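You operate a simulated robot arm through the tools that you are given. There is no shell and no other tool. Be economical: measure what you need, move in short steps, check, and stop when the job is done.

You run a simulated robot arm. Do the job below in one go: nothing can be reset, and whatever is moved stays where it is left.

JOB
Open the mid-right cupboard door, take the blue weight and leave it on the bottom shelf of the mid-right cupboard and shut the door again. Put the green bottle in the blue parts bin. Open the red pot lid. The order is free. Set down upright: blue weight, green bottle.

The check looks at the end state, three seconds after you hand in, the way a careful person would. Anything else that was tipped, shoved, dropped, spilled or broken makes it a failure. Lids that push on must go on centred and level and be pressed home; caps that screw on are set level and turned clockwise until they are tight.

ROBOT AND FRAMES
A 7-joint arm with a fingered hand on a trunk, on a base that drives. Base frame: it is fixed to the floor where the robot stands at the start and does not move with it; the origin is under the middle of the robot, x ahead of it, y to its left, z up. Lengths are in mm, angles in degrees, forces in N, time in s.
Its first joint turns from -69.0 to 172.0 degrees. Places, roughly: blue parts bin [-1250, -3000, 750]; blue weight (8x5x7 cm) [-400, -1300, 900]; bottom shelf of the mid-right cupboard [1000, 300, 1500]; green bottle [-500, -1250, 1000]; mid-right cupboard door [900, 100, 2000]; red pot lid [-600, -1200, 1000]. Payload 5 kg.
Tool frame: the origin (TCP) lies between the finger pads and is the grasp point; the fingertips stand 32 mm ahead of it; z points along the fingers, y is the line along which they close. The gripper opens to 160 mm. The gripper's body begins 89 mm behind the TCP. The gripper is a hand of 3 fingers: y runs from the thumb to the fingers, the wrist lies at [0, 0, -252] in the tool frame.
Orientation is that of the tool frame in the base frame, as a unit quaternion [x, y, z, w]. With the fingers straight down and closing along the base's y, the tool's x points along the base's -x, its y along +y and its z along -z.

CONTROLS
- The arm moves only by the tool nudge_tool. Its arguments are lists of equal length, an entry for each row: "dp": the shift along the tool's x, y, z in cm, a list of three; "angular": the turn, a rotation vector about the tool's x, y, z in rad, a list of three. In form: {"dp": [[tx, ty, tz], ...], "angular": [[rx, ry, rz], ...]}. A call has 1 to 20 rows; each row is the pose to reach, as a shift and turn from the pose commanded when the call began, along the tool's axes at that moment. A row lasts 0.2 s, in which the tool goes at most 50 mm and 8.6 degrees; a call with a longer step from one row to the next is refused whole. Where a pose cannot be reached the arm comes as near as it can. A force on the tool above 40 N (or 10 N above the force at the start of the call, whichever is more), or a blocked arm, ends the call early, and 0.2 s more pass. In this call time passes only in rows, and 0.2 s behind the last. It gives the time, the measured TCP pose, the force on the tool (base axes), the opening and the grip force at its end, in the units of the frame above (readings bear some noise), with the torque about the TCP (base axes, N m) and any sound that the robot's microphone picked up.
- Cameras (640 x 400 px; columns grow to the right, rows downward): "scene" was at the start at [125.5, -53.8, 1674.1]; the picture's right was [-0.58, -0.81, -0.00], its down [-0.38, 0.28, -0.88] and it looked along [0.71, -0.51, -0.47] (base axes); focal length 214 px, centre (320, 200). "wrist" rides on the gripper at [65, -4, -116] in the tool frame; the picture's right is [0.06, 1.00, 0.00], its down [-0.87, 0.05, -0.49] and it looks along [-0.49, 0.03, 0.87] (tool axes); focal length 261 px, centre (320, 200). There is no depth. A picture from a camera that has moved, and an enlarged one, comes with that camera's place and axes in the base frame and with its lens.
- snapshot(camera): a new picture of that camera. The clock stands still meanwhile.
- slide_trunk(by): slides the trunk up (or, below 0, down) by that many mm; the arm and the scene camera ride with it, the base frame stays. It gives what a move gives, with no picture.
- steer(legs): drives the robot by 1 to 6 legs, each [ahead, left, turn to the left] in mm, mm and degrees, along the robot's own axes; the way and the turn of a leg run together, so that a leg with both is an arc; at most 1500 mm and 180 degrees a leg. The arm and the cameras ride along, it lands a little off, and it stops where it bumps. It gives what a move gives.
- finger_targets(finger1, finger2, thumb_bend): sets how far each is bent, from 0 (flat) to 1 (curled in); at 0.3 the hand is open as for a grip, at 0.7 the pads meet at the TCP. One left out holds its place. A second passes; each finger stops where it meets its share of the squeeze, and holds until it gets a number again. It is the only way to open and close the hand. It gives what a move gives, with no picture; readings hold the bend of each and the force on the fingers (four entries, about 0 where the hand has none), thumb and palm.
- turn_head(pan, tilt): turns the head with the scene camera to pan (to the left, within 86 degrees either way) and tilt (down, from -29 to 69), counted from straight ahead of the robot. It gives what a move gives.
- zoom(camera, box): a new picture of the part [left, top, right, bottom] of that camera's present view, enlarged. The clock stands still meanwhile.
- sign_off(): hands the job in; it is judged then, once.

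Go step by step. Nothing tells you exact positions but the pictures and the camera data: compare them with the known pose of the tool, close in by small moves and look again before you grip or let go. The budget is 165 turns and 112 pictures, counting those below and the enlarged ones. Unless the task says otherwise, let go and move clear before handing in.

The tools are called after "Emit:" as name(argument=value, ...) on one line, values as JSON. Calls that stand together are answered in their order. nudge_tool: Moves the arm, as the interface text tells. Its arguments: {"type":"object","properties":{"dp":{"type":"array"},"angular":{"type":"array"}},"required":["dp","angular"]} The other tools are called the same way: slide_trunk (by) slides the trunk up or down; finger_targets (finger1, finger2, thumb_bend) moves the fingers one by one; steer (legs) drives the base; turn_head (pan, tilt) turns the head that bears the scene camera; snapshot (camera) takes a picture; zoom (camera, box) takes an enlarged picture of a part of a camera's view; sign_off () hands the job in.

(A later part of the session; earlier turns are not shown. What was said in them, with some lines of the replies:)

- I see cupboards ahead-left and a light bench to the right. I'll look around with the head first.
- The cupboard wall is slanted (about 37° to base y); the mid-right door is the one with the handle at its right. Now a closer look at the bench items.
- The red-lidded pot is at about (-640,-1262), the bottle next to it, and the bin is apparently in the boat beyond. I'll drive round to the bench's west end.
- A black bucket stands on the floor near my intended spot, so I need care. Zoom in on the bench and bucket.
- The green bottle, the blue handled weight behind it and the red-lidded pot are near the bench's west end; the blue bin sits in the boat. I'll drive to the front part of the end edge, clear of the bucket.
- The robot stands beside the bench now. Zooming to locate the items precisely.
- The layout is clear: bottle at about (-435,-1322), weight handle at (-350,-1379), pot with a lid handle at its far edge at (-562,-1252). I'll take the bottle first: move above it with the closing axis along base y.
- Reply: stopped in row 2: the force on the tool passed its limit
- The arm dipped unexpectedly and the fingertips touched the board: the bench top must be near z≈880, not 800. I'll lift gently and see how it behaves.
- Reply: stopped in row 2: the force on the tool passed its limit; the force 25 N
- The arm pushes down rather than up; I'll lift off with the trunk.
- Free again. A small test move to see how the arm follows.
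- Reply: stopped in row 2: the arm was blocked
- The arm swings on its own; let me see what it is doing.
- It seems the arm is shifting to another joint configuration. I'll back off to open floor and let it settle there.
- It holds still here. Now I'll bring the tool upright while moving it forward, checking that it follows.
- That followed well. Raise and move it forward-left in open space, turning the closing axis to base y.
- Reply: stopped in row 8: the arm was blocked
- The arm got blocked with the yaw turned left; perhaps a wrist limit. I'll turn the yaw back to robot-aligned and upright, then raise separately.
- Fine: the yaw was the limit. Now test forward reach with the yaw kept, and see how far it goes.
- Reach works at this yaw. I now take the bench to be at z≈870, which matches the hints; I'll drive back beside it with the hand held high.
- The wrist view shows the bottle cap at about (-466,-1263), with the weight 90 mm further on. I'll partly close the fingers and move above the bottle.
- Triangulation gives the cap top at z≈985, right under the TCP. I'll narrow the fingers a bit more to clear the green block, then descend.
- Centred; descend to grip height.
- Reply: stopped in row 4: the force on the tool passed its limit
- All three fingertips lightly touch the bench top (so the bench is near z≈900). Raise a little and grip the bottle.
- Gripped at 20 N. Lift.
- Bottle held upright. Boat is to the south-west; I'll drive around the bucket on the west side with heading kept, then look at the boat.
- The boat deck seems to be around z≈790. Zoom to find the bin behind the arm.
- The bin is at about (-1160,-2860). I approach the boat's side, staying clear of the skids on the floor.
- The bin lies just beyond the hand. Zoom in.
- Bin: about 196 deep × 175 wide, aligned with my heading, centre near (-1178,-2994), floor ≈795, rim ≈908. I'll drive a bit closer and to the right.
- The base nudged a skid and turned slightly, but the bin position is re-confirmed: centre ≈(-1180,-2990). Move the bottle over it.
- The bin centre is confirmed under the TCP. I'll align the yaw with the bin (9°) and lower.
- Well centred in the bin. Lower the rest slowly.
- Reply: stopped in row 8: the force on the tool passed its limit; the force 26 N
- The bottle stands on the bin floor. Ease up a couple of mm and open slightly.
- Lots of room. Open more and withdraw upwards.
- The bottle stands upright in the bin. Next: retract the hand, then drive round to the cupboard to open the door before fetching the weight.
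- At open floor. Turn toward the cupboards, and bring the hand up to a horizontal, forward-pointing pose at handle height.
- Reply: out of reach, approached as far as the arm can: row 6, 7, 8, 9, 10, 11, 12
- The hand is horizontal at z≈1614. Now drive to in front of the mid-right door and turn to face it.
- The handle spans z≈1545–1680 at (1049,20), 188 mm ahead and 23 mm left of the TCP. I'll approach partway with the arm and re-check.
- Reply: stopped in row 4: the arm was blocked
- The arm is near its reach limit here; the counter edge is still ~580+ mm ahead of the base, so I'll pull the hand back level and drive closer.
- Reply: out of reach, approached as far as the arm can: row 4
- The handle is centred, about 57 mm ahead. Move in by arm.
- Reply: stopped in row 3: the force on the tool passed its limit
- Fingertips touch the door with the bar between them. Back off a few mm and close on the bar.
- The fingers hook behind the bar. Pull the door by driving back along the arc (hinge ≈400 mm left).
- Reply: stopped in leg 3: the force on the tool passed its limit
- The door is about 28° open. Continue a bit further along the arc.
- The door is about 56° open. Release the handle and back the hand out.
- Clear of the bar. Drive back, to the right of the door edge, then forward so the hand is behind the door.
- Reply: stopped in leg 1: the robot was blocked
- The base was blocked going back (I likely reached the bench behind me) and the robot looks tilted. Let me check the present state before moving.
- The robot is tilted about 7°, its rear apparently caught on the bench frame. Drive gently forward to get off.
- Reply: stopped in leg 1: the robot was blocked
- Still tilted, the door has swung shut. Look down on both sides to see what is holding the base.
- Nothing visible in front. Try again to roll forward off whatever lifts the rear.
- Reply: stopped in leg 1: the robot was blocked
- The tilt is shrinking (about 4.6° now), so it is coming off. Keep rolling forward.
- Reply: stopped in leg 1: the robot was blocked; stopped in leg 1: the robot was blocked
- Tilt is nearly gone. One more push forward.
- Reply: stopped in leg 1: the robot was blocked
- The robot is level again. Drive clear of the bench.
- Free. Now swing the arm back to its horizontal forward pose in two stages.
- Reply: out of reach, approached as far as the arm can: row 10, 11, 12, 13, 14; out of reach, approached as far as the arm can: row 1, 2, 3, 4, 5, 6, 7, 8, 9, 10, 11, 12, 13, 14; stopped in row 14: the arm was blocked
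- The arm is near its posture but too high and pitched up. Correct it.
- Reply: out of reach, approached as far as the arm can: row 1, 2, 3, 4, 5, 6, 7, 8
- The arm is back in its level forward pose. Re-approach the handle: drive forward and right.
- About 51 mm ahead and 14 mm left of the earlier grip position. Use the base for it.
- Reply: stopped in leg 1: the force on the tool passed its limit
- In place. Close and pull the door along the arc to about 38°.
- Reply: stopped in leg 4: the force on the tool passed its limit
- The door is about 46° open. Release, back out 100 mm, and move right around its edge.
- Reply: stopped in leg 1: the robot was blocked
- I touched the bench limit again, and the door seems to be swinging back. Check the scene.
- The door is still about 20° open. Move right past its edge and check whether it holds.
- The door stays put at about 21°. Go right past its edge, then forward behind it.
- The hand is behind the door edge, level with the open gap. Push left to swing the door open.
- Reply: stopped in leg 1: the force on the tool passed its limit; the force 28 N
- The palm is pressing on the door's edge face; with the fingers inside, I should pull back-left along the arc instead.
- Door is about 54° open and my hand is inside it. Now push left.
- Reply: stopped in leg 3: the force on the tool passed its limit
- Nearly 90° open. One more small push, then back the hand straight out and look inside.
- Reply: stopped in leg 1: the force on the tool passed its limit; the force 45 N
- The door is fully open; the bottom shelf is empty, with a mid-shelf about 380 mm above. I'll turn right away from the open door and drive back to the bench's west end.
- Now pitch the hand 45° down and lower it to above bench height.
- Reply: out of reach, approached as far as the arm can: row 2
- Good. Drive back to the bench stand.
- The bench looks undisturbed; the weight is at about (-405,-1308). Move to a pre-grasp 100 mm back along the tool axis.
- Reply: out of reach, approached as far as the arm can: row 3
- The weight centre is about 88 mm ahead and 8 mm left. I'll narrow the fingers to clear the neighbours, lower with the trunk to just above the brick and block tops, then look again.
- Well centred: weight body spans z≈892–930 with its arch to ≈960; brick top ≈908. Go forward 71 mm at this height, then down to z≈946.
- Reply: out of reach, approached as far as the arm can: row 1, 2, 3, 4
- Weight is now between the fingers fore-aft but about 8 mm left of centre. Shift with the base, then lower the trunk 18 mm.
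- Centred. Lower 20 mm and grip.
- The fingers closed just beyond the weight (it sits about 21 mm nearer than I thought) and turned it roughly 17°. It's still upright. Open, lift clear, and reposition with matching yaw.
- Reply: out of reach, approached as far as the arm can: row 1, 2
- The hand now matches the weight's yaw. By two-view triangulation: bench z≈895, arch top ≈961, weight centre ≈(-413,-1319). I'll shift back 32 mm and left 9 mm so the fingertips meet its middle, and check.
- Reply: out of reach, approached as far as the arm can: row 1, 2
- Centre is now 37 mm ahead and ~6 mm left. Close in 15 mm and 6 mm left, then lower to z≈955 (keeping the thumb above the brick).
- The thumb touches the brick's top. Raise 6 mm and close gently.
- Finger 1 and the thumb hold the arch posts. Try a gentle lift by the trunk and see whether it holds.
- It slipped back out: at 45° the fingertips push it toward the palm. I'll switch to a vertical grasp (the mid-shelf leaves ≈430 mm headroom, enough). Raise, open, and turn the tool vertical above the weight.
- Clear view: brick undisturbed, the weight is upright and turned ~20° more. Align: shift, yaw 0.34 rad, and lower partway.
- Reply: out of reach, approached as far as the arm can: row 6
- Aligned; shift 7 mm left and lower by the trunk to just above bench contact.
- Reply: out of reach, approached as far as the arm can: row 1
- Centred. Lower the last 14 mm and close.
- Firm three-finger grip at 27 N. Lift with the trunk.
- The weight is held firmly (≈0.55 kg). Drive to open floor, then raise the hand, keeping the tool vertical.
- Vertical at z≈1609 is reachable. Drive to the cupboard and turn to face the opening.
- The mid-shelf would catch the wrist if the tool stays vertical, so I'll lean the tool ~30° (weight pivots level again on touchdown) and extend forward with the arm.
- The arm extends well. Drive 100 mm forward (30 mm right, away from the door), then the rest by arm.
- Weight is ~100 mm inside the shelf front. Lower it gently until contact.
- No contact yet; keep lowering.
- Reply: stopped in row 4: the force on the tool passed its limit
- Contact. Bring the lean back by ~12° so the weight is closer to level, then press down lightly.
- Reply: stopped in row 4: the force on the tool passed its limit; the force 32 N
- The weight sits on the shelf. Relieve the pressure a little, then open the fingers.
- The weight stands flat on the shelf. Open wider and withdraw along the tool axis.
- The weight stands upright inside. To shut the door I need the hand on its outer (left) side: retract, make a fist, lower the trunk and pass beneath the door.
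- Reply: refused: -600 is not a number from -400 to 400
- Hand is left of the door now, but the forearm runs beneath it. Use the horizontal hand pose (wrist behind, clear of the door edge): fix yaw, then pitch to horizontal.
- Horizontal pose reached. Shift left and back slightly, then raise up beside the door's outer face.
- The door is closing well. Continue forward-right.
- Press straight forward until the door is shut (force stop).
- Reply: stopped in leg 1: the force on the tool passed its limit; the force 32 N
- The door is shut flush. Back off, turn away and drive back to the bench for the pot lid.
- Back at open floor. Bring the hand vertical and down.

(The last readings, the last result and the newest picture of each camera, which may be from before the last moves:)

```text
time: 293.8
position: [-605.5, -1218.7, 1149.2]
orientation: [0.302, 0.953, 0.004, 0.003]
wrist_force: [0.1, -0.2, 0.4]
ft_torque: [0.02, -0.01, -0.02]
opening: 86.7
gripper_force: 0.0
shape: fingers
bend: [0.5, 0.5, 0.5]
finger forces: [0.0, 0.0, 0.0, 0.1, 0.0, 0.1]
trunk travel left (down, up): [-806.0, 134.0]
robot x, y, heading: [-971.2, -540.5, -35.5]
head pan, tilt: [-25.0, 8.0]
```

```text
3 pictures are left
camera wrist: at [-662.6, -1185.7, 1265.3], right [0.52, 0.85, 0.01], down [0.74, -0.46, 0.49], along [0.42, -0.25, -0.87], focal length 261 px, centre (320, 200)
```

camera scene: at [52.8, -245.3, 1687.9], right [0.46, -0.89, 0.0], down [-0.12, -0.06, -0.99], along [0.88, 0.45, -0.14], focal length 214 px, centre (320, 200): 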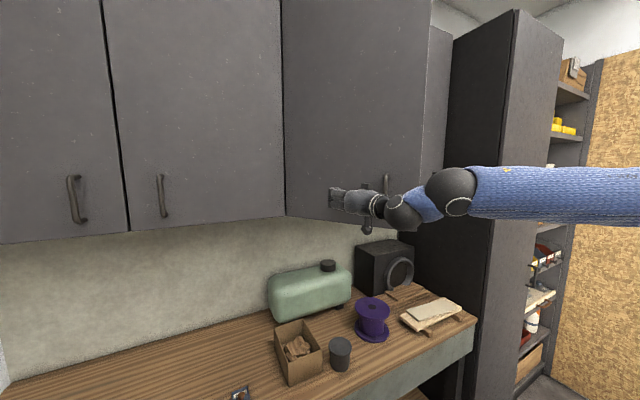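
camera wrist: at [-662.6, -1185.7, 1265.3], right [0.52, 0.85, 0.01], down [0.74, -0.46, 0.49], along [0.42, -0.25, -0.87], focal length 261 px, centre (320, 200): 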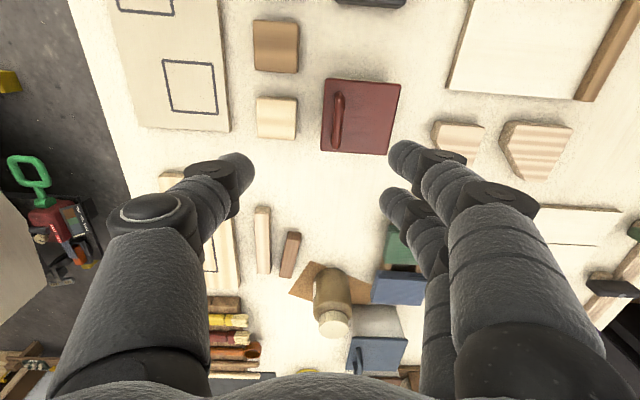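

The pot lid (centre ≈(-585,-1178)) has its handle bar at about (-600,-1200), hinge on the left. Align over the bar, narrow the fingers and descend.

Emit:
finger_targets(finger1=0.6, finger2=0.6, thumb_bend=0.6)

Emit:
nudge_tool(dp=[[0.3, 0.9, 0], [0.6, 1.85, 0], [0.6, 1.85, 4], [0.6, 1.85, 8], [0.6, 1.85, 11]], angular=[[0, 0, 0], [0, 0, 0], [0, 0, 0], [0, 0, 0], [0, 0, 0]])

Emit:
snapshot(camera="wrist")

```text
time: 294.8
position: [-606.3, -1219.9, 1150.2]
orientation: [0.303, 0.953, 0.004, 0.002]
wrist_force: [0.4, -0.3, 0.2]
ft_torque: [-0.01, -0.01, 0.0]
opening: 48.0
gripper_force: 0.1
shape: fingers
bend: [0.6, 0.6, 0.6]
finger forces: [0.0, 0.1, 0.1, 0.0, 0.1, 0.1]
trunk travel left (down, up): [-806.0, 134.0]
robot x, y, heading: [-967.9, -537.9, -35.6]
head pan, tilt: [-25.0, 8.0]
```

```text
time: 296.0
position: [-599.5, -1201.2, 1039.4]
orientation: [0.303, 0.953, 0.004, 0.003]
wrist_force: [-0.2, 0.2, -0.6]
ft_torque: [0.0, 0.0, 0.01]
opening: 48.1
gripper_force: 0.0
shape: fingers
bend: [0.6, 0.6, 0.6]
finger forces: [0.0, 0.0, 0.0, 0.1, 0.0, 0.0]
trunk travel left (down, up): [-806.0, 134.0]
robot x, y, heading: [-968.6, -538.2, -35.4]
head pan, tilt: [-25.0, 8.0]
```

```text
2 pictures are left
camera wrist: at [-655.1, -1166.6, 1155.2], right [0.53, 0.85, 0.01], down [0.74, -0.46, 0.49], along [0.42, -0.25, -0.87], focal length 261 px, centre (320, 200)
```

wrist: 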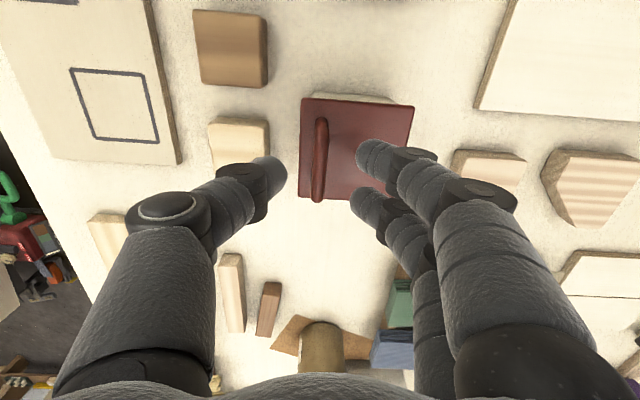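

The bar is centred between the fingers. Descend to just above the lid plate.

Emit:
nudge_tool(dp=[[0, 0, 1.2], [0, 0, 2.2], [0, 0, 2.9], [0, 0, 3.3], [0, 0, 3.6], [0, 0, 3.9], [0, 0, 4.2], [0, 0, 4.5]], angular=[[0, 0, 0], [0, 0, 0], [0, 0, 0], [0, 0, 0], [0, 0, 0], [0, 0, 0], [0, 0, 0], [0, 0, 0]])

```text
time: 297.8
position: [-597.7, -1198.2, 996.9]
orientation: [0.302, 0.953, 0.003, 0.005]
wrist_force: [0.5, 2.4, 23.5]
ft_torque: [0.71, -0.35, -0.01]
opening: 47.1
gripper_force: 12.1
shape: fingers
bend: [0.62, 0.61, 0.6]
finger forces: [13.5, 10.3, 0.0, 0.1, 0.0, 0.0]
trunk travel left (down, up): [-806.0, 134.0]
robot x, y, heading: [-967.6, -540.2, -35.5]
head pan, tilt: [-25.0, 8.0]
```

Fingertips touch the lid plate. Ease up and close around the bar.

Emit:
nudge_tool(dp=[[0, 0, -0.6]], angular=[[0, 0, 0]])

Emit:
finger_targets(finger1=0.72, finger2=0.72, thumb_bend=0.72)

```text
time: 298.2
position: [-600.2, -1200.4, 998.9]
orientation: [0.304, 0.953, 0.002, 0.002]
wrist_force: [-0.3, -0.6, 0.4]
ft_torque: [-0.01, 0.04, 0.01]
opening: 47.7
gripper_force: 0.1
shape: fingers
bend: [0.6, 0.6, 0.6]
finger forces: [0.0, 0.0, 0.0, 0.0, 0.1, 0.0]
trunk travel left (down, up): [-806.0, 134.0]
robot x, y, heading: [-969.4, -537.6, -35.2]
head pan, tilt: [-25.0, 8.0]
```

```text
time: 299.2
position: [-599.0, -1199.0, 1001.5]
orientation: [0.303, 0.953, 0.003, 0.003]
wrist_force: [0.5, 5.0, -1.8]
ft_torque: [0.09, -0.02, -0.03]
opening: 13.7
gripper_force: 4.3
shape: fingers
bend: [0.7, 0.71, 0.71]
finger forces: [4.5, 2.2, 0.0, 0.0, 2.7, 0.1]
trunk travel left (down, up): [-806.0, 134.0]
robot x, y, heading: [-973.0, -541.1, -35.2]
head pan, tilt: [-25.0, 8.0]
```

Bar gripped. Swing the lid up and over to the left along its arc.

Emit:
nudge_tool(dp=[[0, 0.5, -1.1], [0, 1.2, -2.1], [0, 2.1, -2.95], [0, 3.1, -3.6], [0, 4.2, -4.1], [0, 5.4, -4.4], [0, 6.6, -4.5], [0, 7.8, -4.4], [0, 9, -4], [0, 10.1, -3.5]], angular=[[0, 0, 0], [0, 0, 0], [0, 0, 0], [0, 0, 0], [0, 0, 0], [0, 0, 0], [0, 0, 0], [0, 0, 0], [0, 0, 0], [0, 0, 0]])

```text
time: 301.3
position: [-544.7, -1123.4, 1045.8]
orientation: [0.304, 0.953, 0.001, 0.007]
wrist_force: [-12.1, -0.8, 28.1]
ft_torque: [-1.1, 0.83, -0.34]
opening: 13.9
gripper_force: 34.5
shape: fingers
bend: [0.72, 0.72, 0.7]
finger forces: [0.6, 0.7, 0.0, 0.1, 67.8, 0.0]
trunk travel left (down, up): [-806.0, 134.0]
robot x, y, heading: [-966.9, -539.6, -35.6]
head pan, tilt: [-25.0, 8.0]
stopped in row 10: the force on the tool passed its limit (the readings are from after the stop); the commanded pose is now the measured one
```

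The swing got to about 95° before the thumb jammed. Look.

Emit:
snapshot(camera="wrist")

```text
1 pictures are left
camera wrist: at [-602.0, -1089.1, 1160.0], right [0.53, 0.85, 0.01], down [0.73, -0.46, 0.5], along [0.43, -0.26, -0.86], focal length 261 px, centre (320, 200)
```

wrist: 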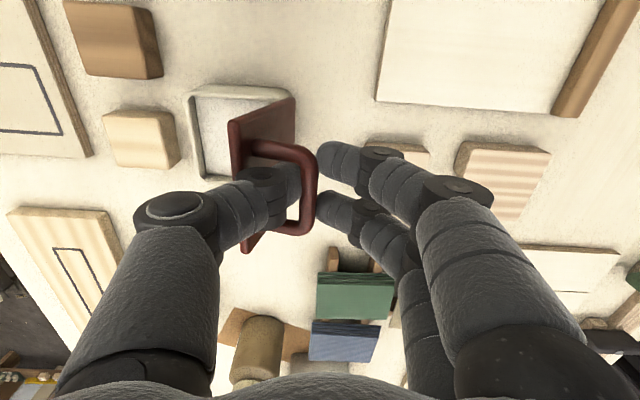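

The lid stands at roughly 75°, with the thumb hooked in the handle loop. Raise slightly and pull further left past vertical.

Emit:
nudge_tool(dp=[[0, 0, -0.8], [0, 0.7, -1.4], [0, 1.6, -1.6], [0, 2.6, -1.6], [0, 3.6, -1.4], [0, 4.6, -1.1], [0, 5.6, -0.7]], angular=[[0, 0, 0], [0, 0, 0], [0, 0, 0], [0, 0, 0], [0, 0, 0], [0, 0, 0], [0, 0, 0]])

```text
time: 302.9
position: [-510.3, -1078.1, 1049.6]
orientation: [0.304, 0.953, 0.002, 0.005]
wrist_force: [-0.3, 0.3, 0.4]
ft_torque: [0.0, 0.01, -0.03]
opening: 6.9
gripper_force: 0.1
shape: fingers
bend: [0.72, 0.72, 0.72]
finger forces: [0.0, 0.0, 0.0, 0.1, 0.1, 0.0]
trunk travel left (down, up): [-806.0, 134.0]
robot x, y, heading: [-970.9, -537.0, -35.5]
head pan, tilt: [-25.0, 8.0]
```

No force now: the lid has either dropped open or slipped off. Raise the hand clear first.

Emit:
nudge_tool(dp=[[0, 0, -1.5], [0, 0, -3.5], [0, 0, -6.5], [0, 0, -10], [0, 0, -14]], angular=[[0, 0, 0], [0, 0, 0], [0, 0, 0], [0, 0, 0], [0, 0, 0]])

```text
time: 304.1
position: [-512.3, -1077.5, 1189.7]
orientation: [0.303, 0.953, 0.001, 0.005]
wrist_force: [-0.4, 0.6, 0.4]
ft_torque: [-0.03, 0.02, -0.01]
opening: 6.7
gripper_force: 0.0
shape: fingers
bend: [0.72, 0.72, 0.72]
finger forces: [0.1, 0.0, 0.0, 0.0, 0.0, 0.0]
trunk travel left (down, up): [-806.0, 134.0]
robot x, y, heading: [-969.8, -538.1, -35.4]
head pan, tilt: [-25.0, 8.0]
```

Sense the lid by touch: move over the pot's middle and descend gently; if the lid were closed I'd meet it at TCP z≈994.

Emit:
nudge_tool(dp=[[0, -4.1, 0], [0.1, -8.2, 0], [0.2, -12.2, 0], [0.2, -12.2, 4.5], [0.2, -12.2, 9], [0.2, -12.2, 13.5], [0.2, -12.2, 16.5], [0.2, -12.2, 18.5], [0.2, -12.2, 19.3], [0.2, -12.2, 20], [0.2, -12.2, 20.6], [0.2, -12.2, 21.2]], angular=[[0, 0, 0], [0, 0, 0], [0, 0, 0], [0, 0, 0], [0, 0, 0], [0, 0, 0], [0, 0, 0], [0, 0, 0], [0, 0, 0], [0, 0, 0], [0, 0, 0], [0, 0, 0]])

```text
time: 306.7
position: [-582.0, -1179.0, 977.5]
orientation: [0.305, 0.952, 0.002, 0.006]
wrist_force: [-6.7, -8.2, 7.9]
ft_torque: [0.72, -0.49, -0.02]
opening: 5.7
gripper_force: 7.2
shape: fingers
bend: [0.72, 0.72, 0.72]
finger forces: [6.1, 7.3, 0.1, 0.0, 0.0, 0.0]
trunk travel left (down, up): [-806.0, 134.0]
robot x, y, heading: [-972.1, -541.1, -35.6]
head pan, tilt: [-25.0, 8.0]
```

The fingertips went below lid level (pot open) and feel the standing lid on their left. Raise 3 cm and push it gently further left past vertical.

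Emit:
nudge_tool(dp=[[0, -0.3, -1.5], [0, -0.3, -3], [0, 0.5, -3], [0, 1.2, -3], [0, 1.9, -3], [0, 2.6, -3], [0, 3.2, -3]], angular=[[0, 0, 0], [0, 0, 0], [0, 0, 0], [0, 0, 0], [0, 0, 0], [0, 0, 0], [0, 0, 0]])

```text
time: 308.1
position: [-575.6, -1166.6, 1006.0]
orientation: [0.308, 0.951, -0.002, 0.006]
wrist_force: [-15.2, -21.1, 8.9]
ft_torque: [1.04, -0.7, 0.06]
opening: 4.4
gripper_force: 14.2
shape: fingers
bend: [0.72, 0.72, 0.71]
finger forces: [15.0, 12.8, 0.0, 0.0, 0.0, 0.0]
trunk travel left (down, up): [-806.0, 134.0]
robot x, y, heading: [-971.0, -540.4, -35.6]
head pan, tilt: [-25.0, 8.0]
stopped in row 6: the force on the tool passed its limit (the readings are from after the stop); the commanded pose is now the measured one
```

The lid resists: it is standing at its stop by itself. Back away to the right, rise clear, and check with the last picture.

Emit:
nudge_tool(dp=[[0, -1, 0], [0, -2, -0.5], [0, -2.2, -3], [0, -2.2, -7], [0, -2.2, -11], [0, -2.2, -15]], angular=[[0, 0, 0], [0, 0, 0], [0, 0, 0], [0, 0, 0], [0, 0, 0], [0, 0, 0]])

Emit:
steer(legs=[[-120, 0, 0]])

Emit:
snapshot(camera="wrist")

```text
time: 309.4
position: [-587.5, -1179.9, 1158.8]
orientation: [0.306, 0.952, -0.002, 0.006]
wrist_force: [-1.0, -0.7, 0.1]
ft_torque: [-0.07, 0.0, 0.03]
opening: 5.9
gripper_force: 0.1
shape: fingers
bend: [0.72, 0.72, 0.72]
finger forces: [0.1, 0.0, 0.0, 0.0, 0.0, 0.1]
trunk travel left (down, up): [-806.0, 134.0]
robot x, y, heading: [-971.7, -538.4, -35.4]
head pan, tilt: [-25.0, 8.0]
```

```text
time: 310.7
position: [-687.3, -1110.8, 1158.1]
orientation: [0.306, 0.952, 0.0, 0.005]
wrist_force: [0.5, -0.9, -0.6]
ft_torque: [0.02, -0.02, 0.01]
opening: 5.8
gripper_force: 0.1
shape: fingers
bend: [0.72, 0.72, 0.72]
finger forces: [0.0, 0.0, 0.1, 0.0, 0.0, 0.0]
trunk travel left (down, up): [-806.0, 134.0]
robot x, y, heading: [-1069.3, -469.6, -35.6]
head pan, tilt: [-25.0, 8.0]
```

```text
0 pictures are left
camera wrist: at [-743.4, -1075.2, 1272.3], right [0.53, 0.85, 0.0], down [0.73, -0.46, 0.5], along [0.43, -0.27, -0.87], focal length 261 px, centre (320, 200)
```

wrist: 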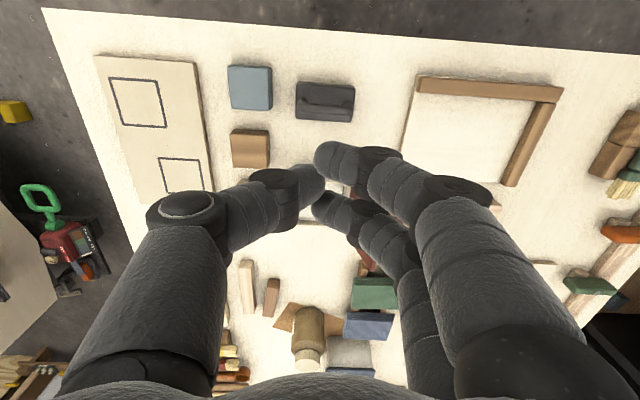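

Everything asked for is done: the bottle stands in the bin, the weight stands on the bottom shelf behind the shut door, and the hand is clear. The last picture shows red only on the hinge side of the pot, so the lid is standing open.

Emit:
sign_off()

```text
The job is handed in.
```

I've handed in the job with all the tasks done, but my last picture only partly shows the pot lid.

- **Blue weight:** it stands upright on the bottom shelf of the mid-right cupboard, and the door is shut.
- **Green bottle:** it stands upright in the blue bin on the boat. The bin's label reads "PADS", but it was the only blue bin near the place you gave.
- **Red pot lid:** it is standing open. My fingers blocked part of the last picture, so I'm also relying on having felt the lid standing against its stop.

**Bumps that could count against the end state:**
- The base hit the bench twice, and the first time the robot tipped about 7° before I drove it off.
- The base also nudged a skid under the boat.
- The hand pushed the weight about on the bench before I got a firm grip, and the thumb pressed on a nearby wooden brick.

In later pictures I saw nothing on the bench knocked over or out of place, but I didn't look at the boat again.
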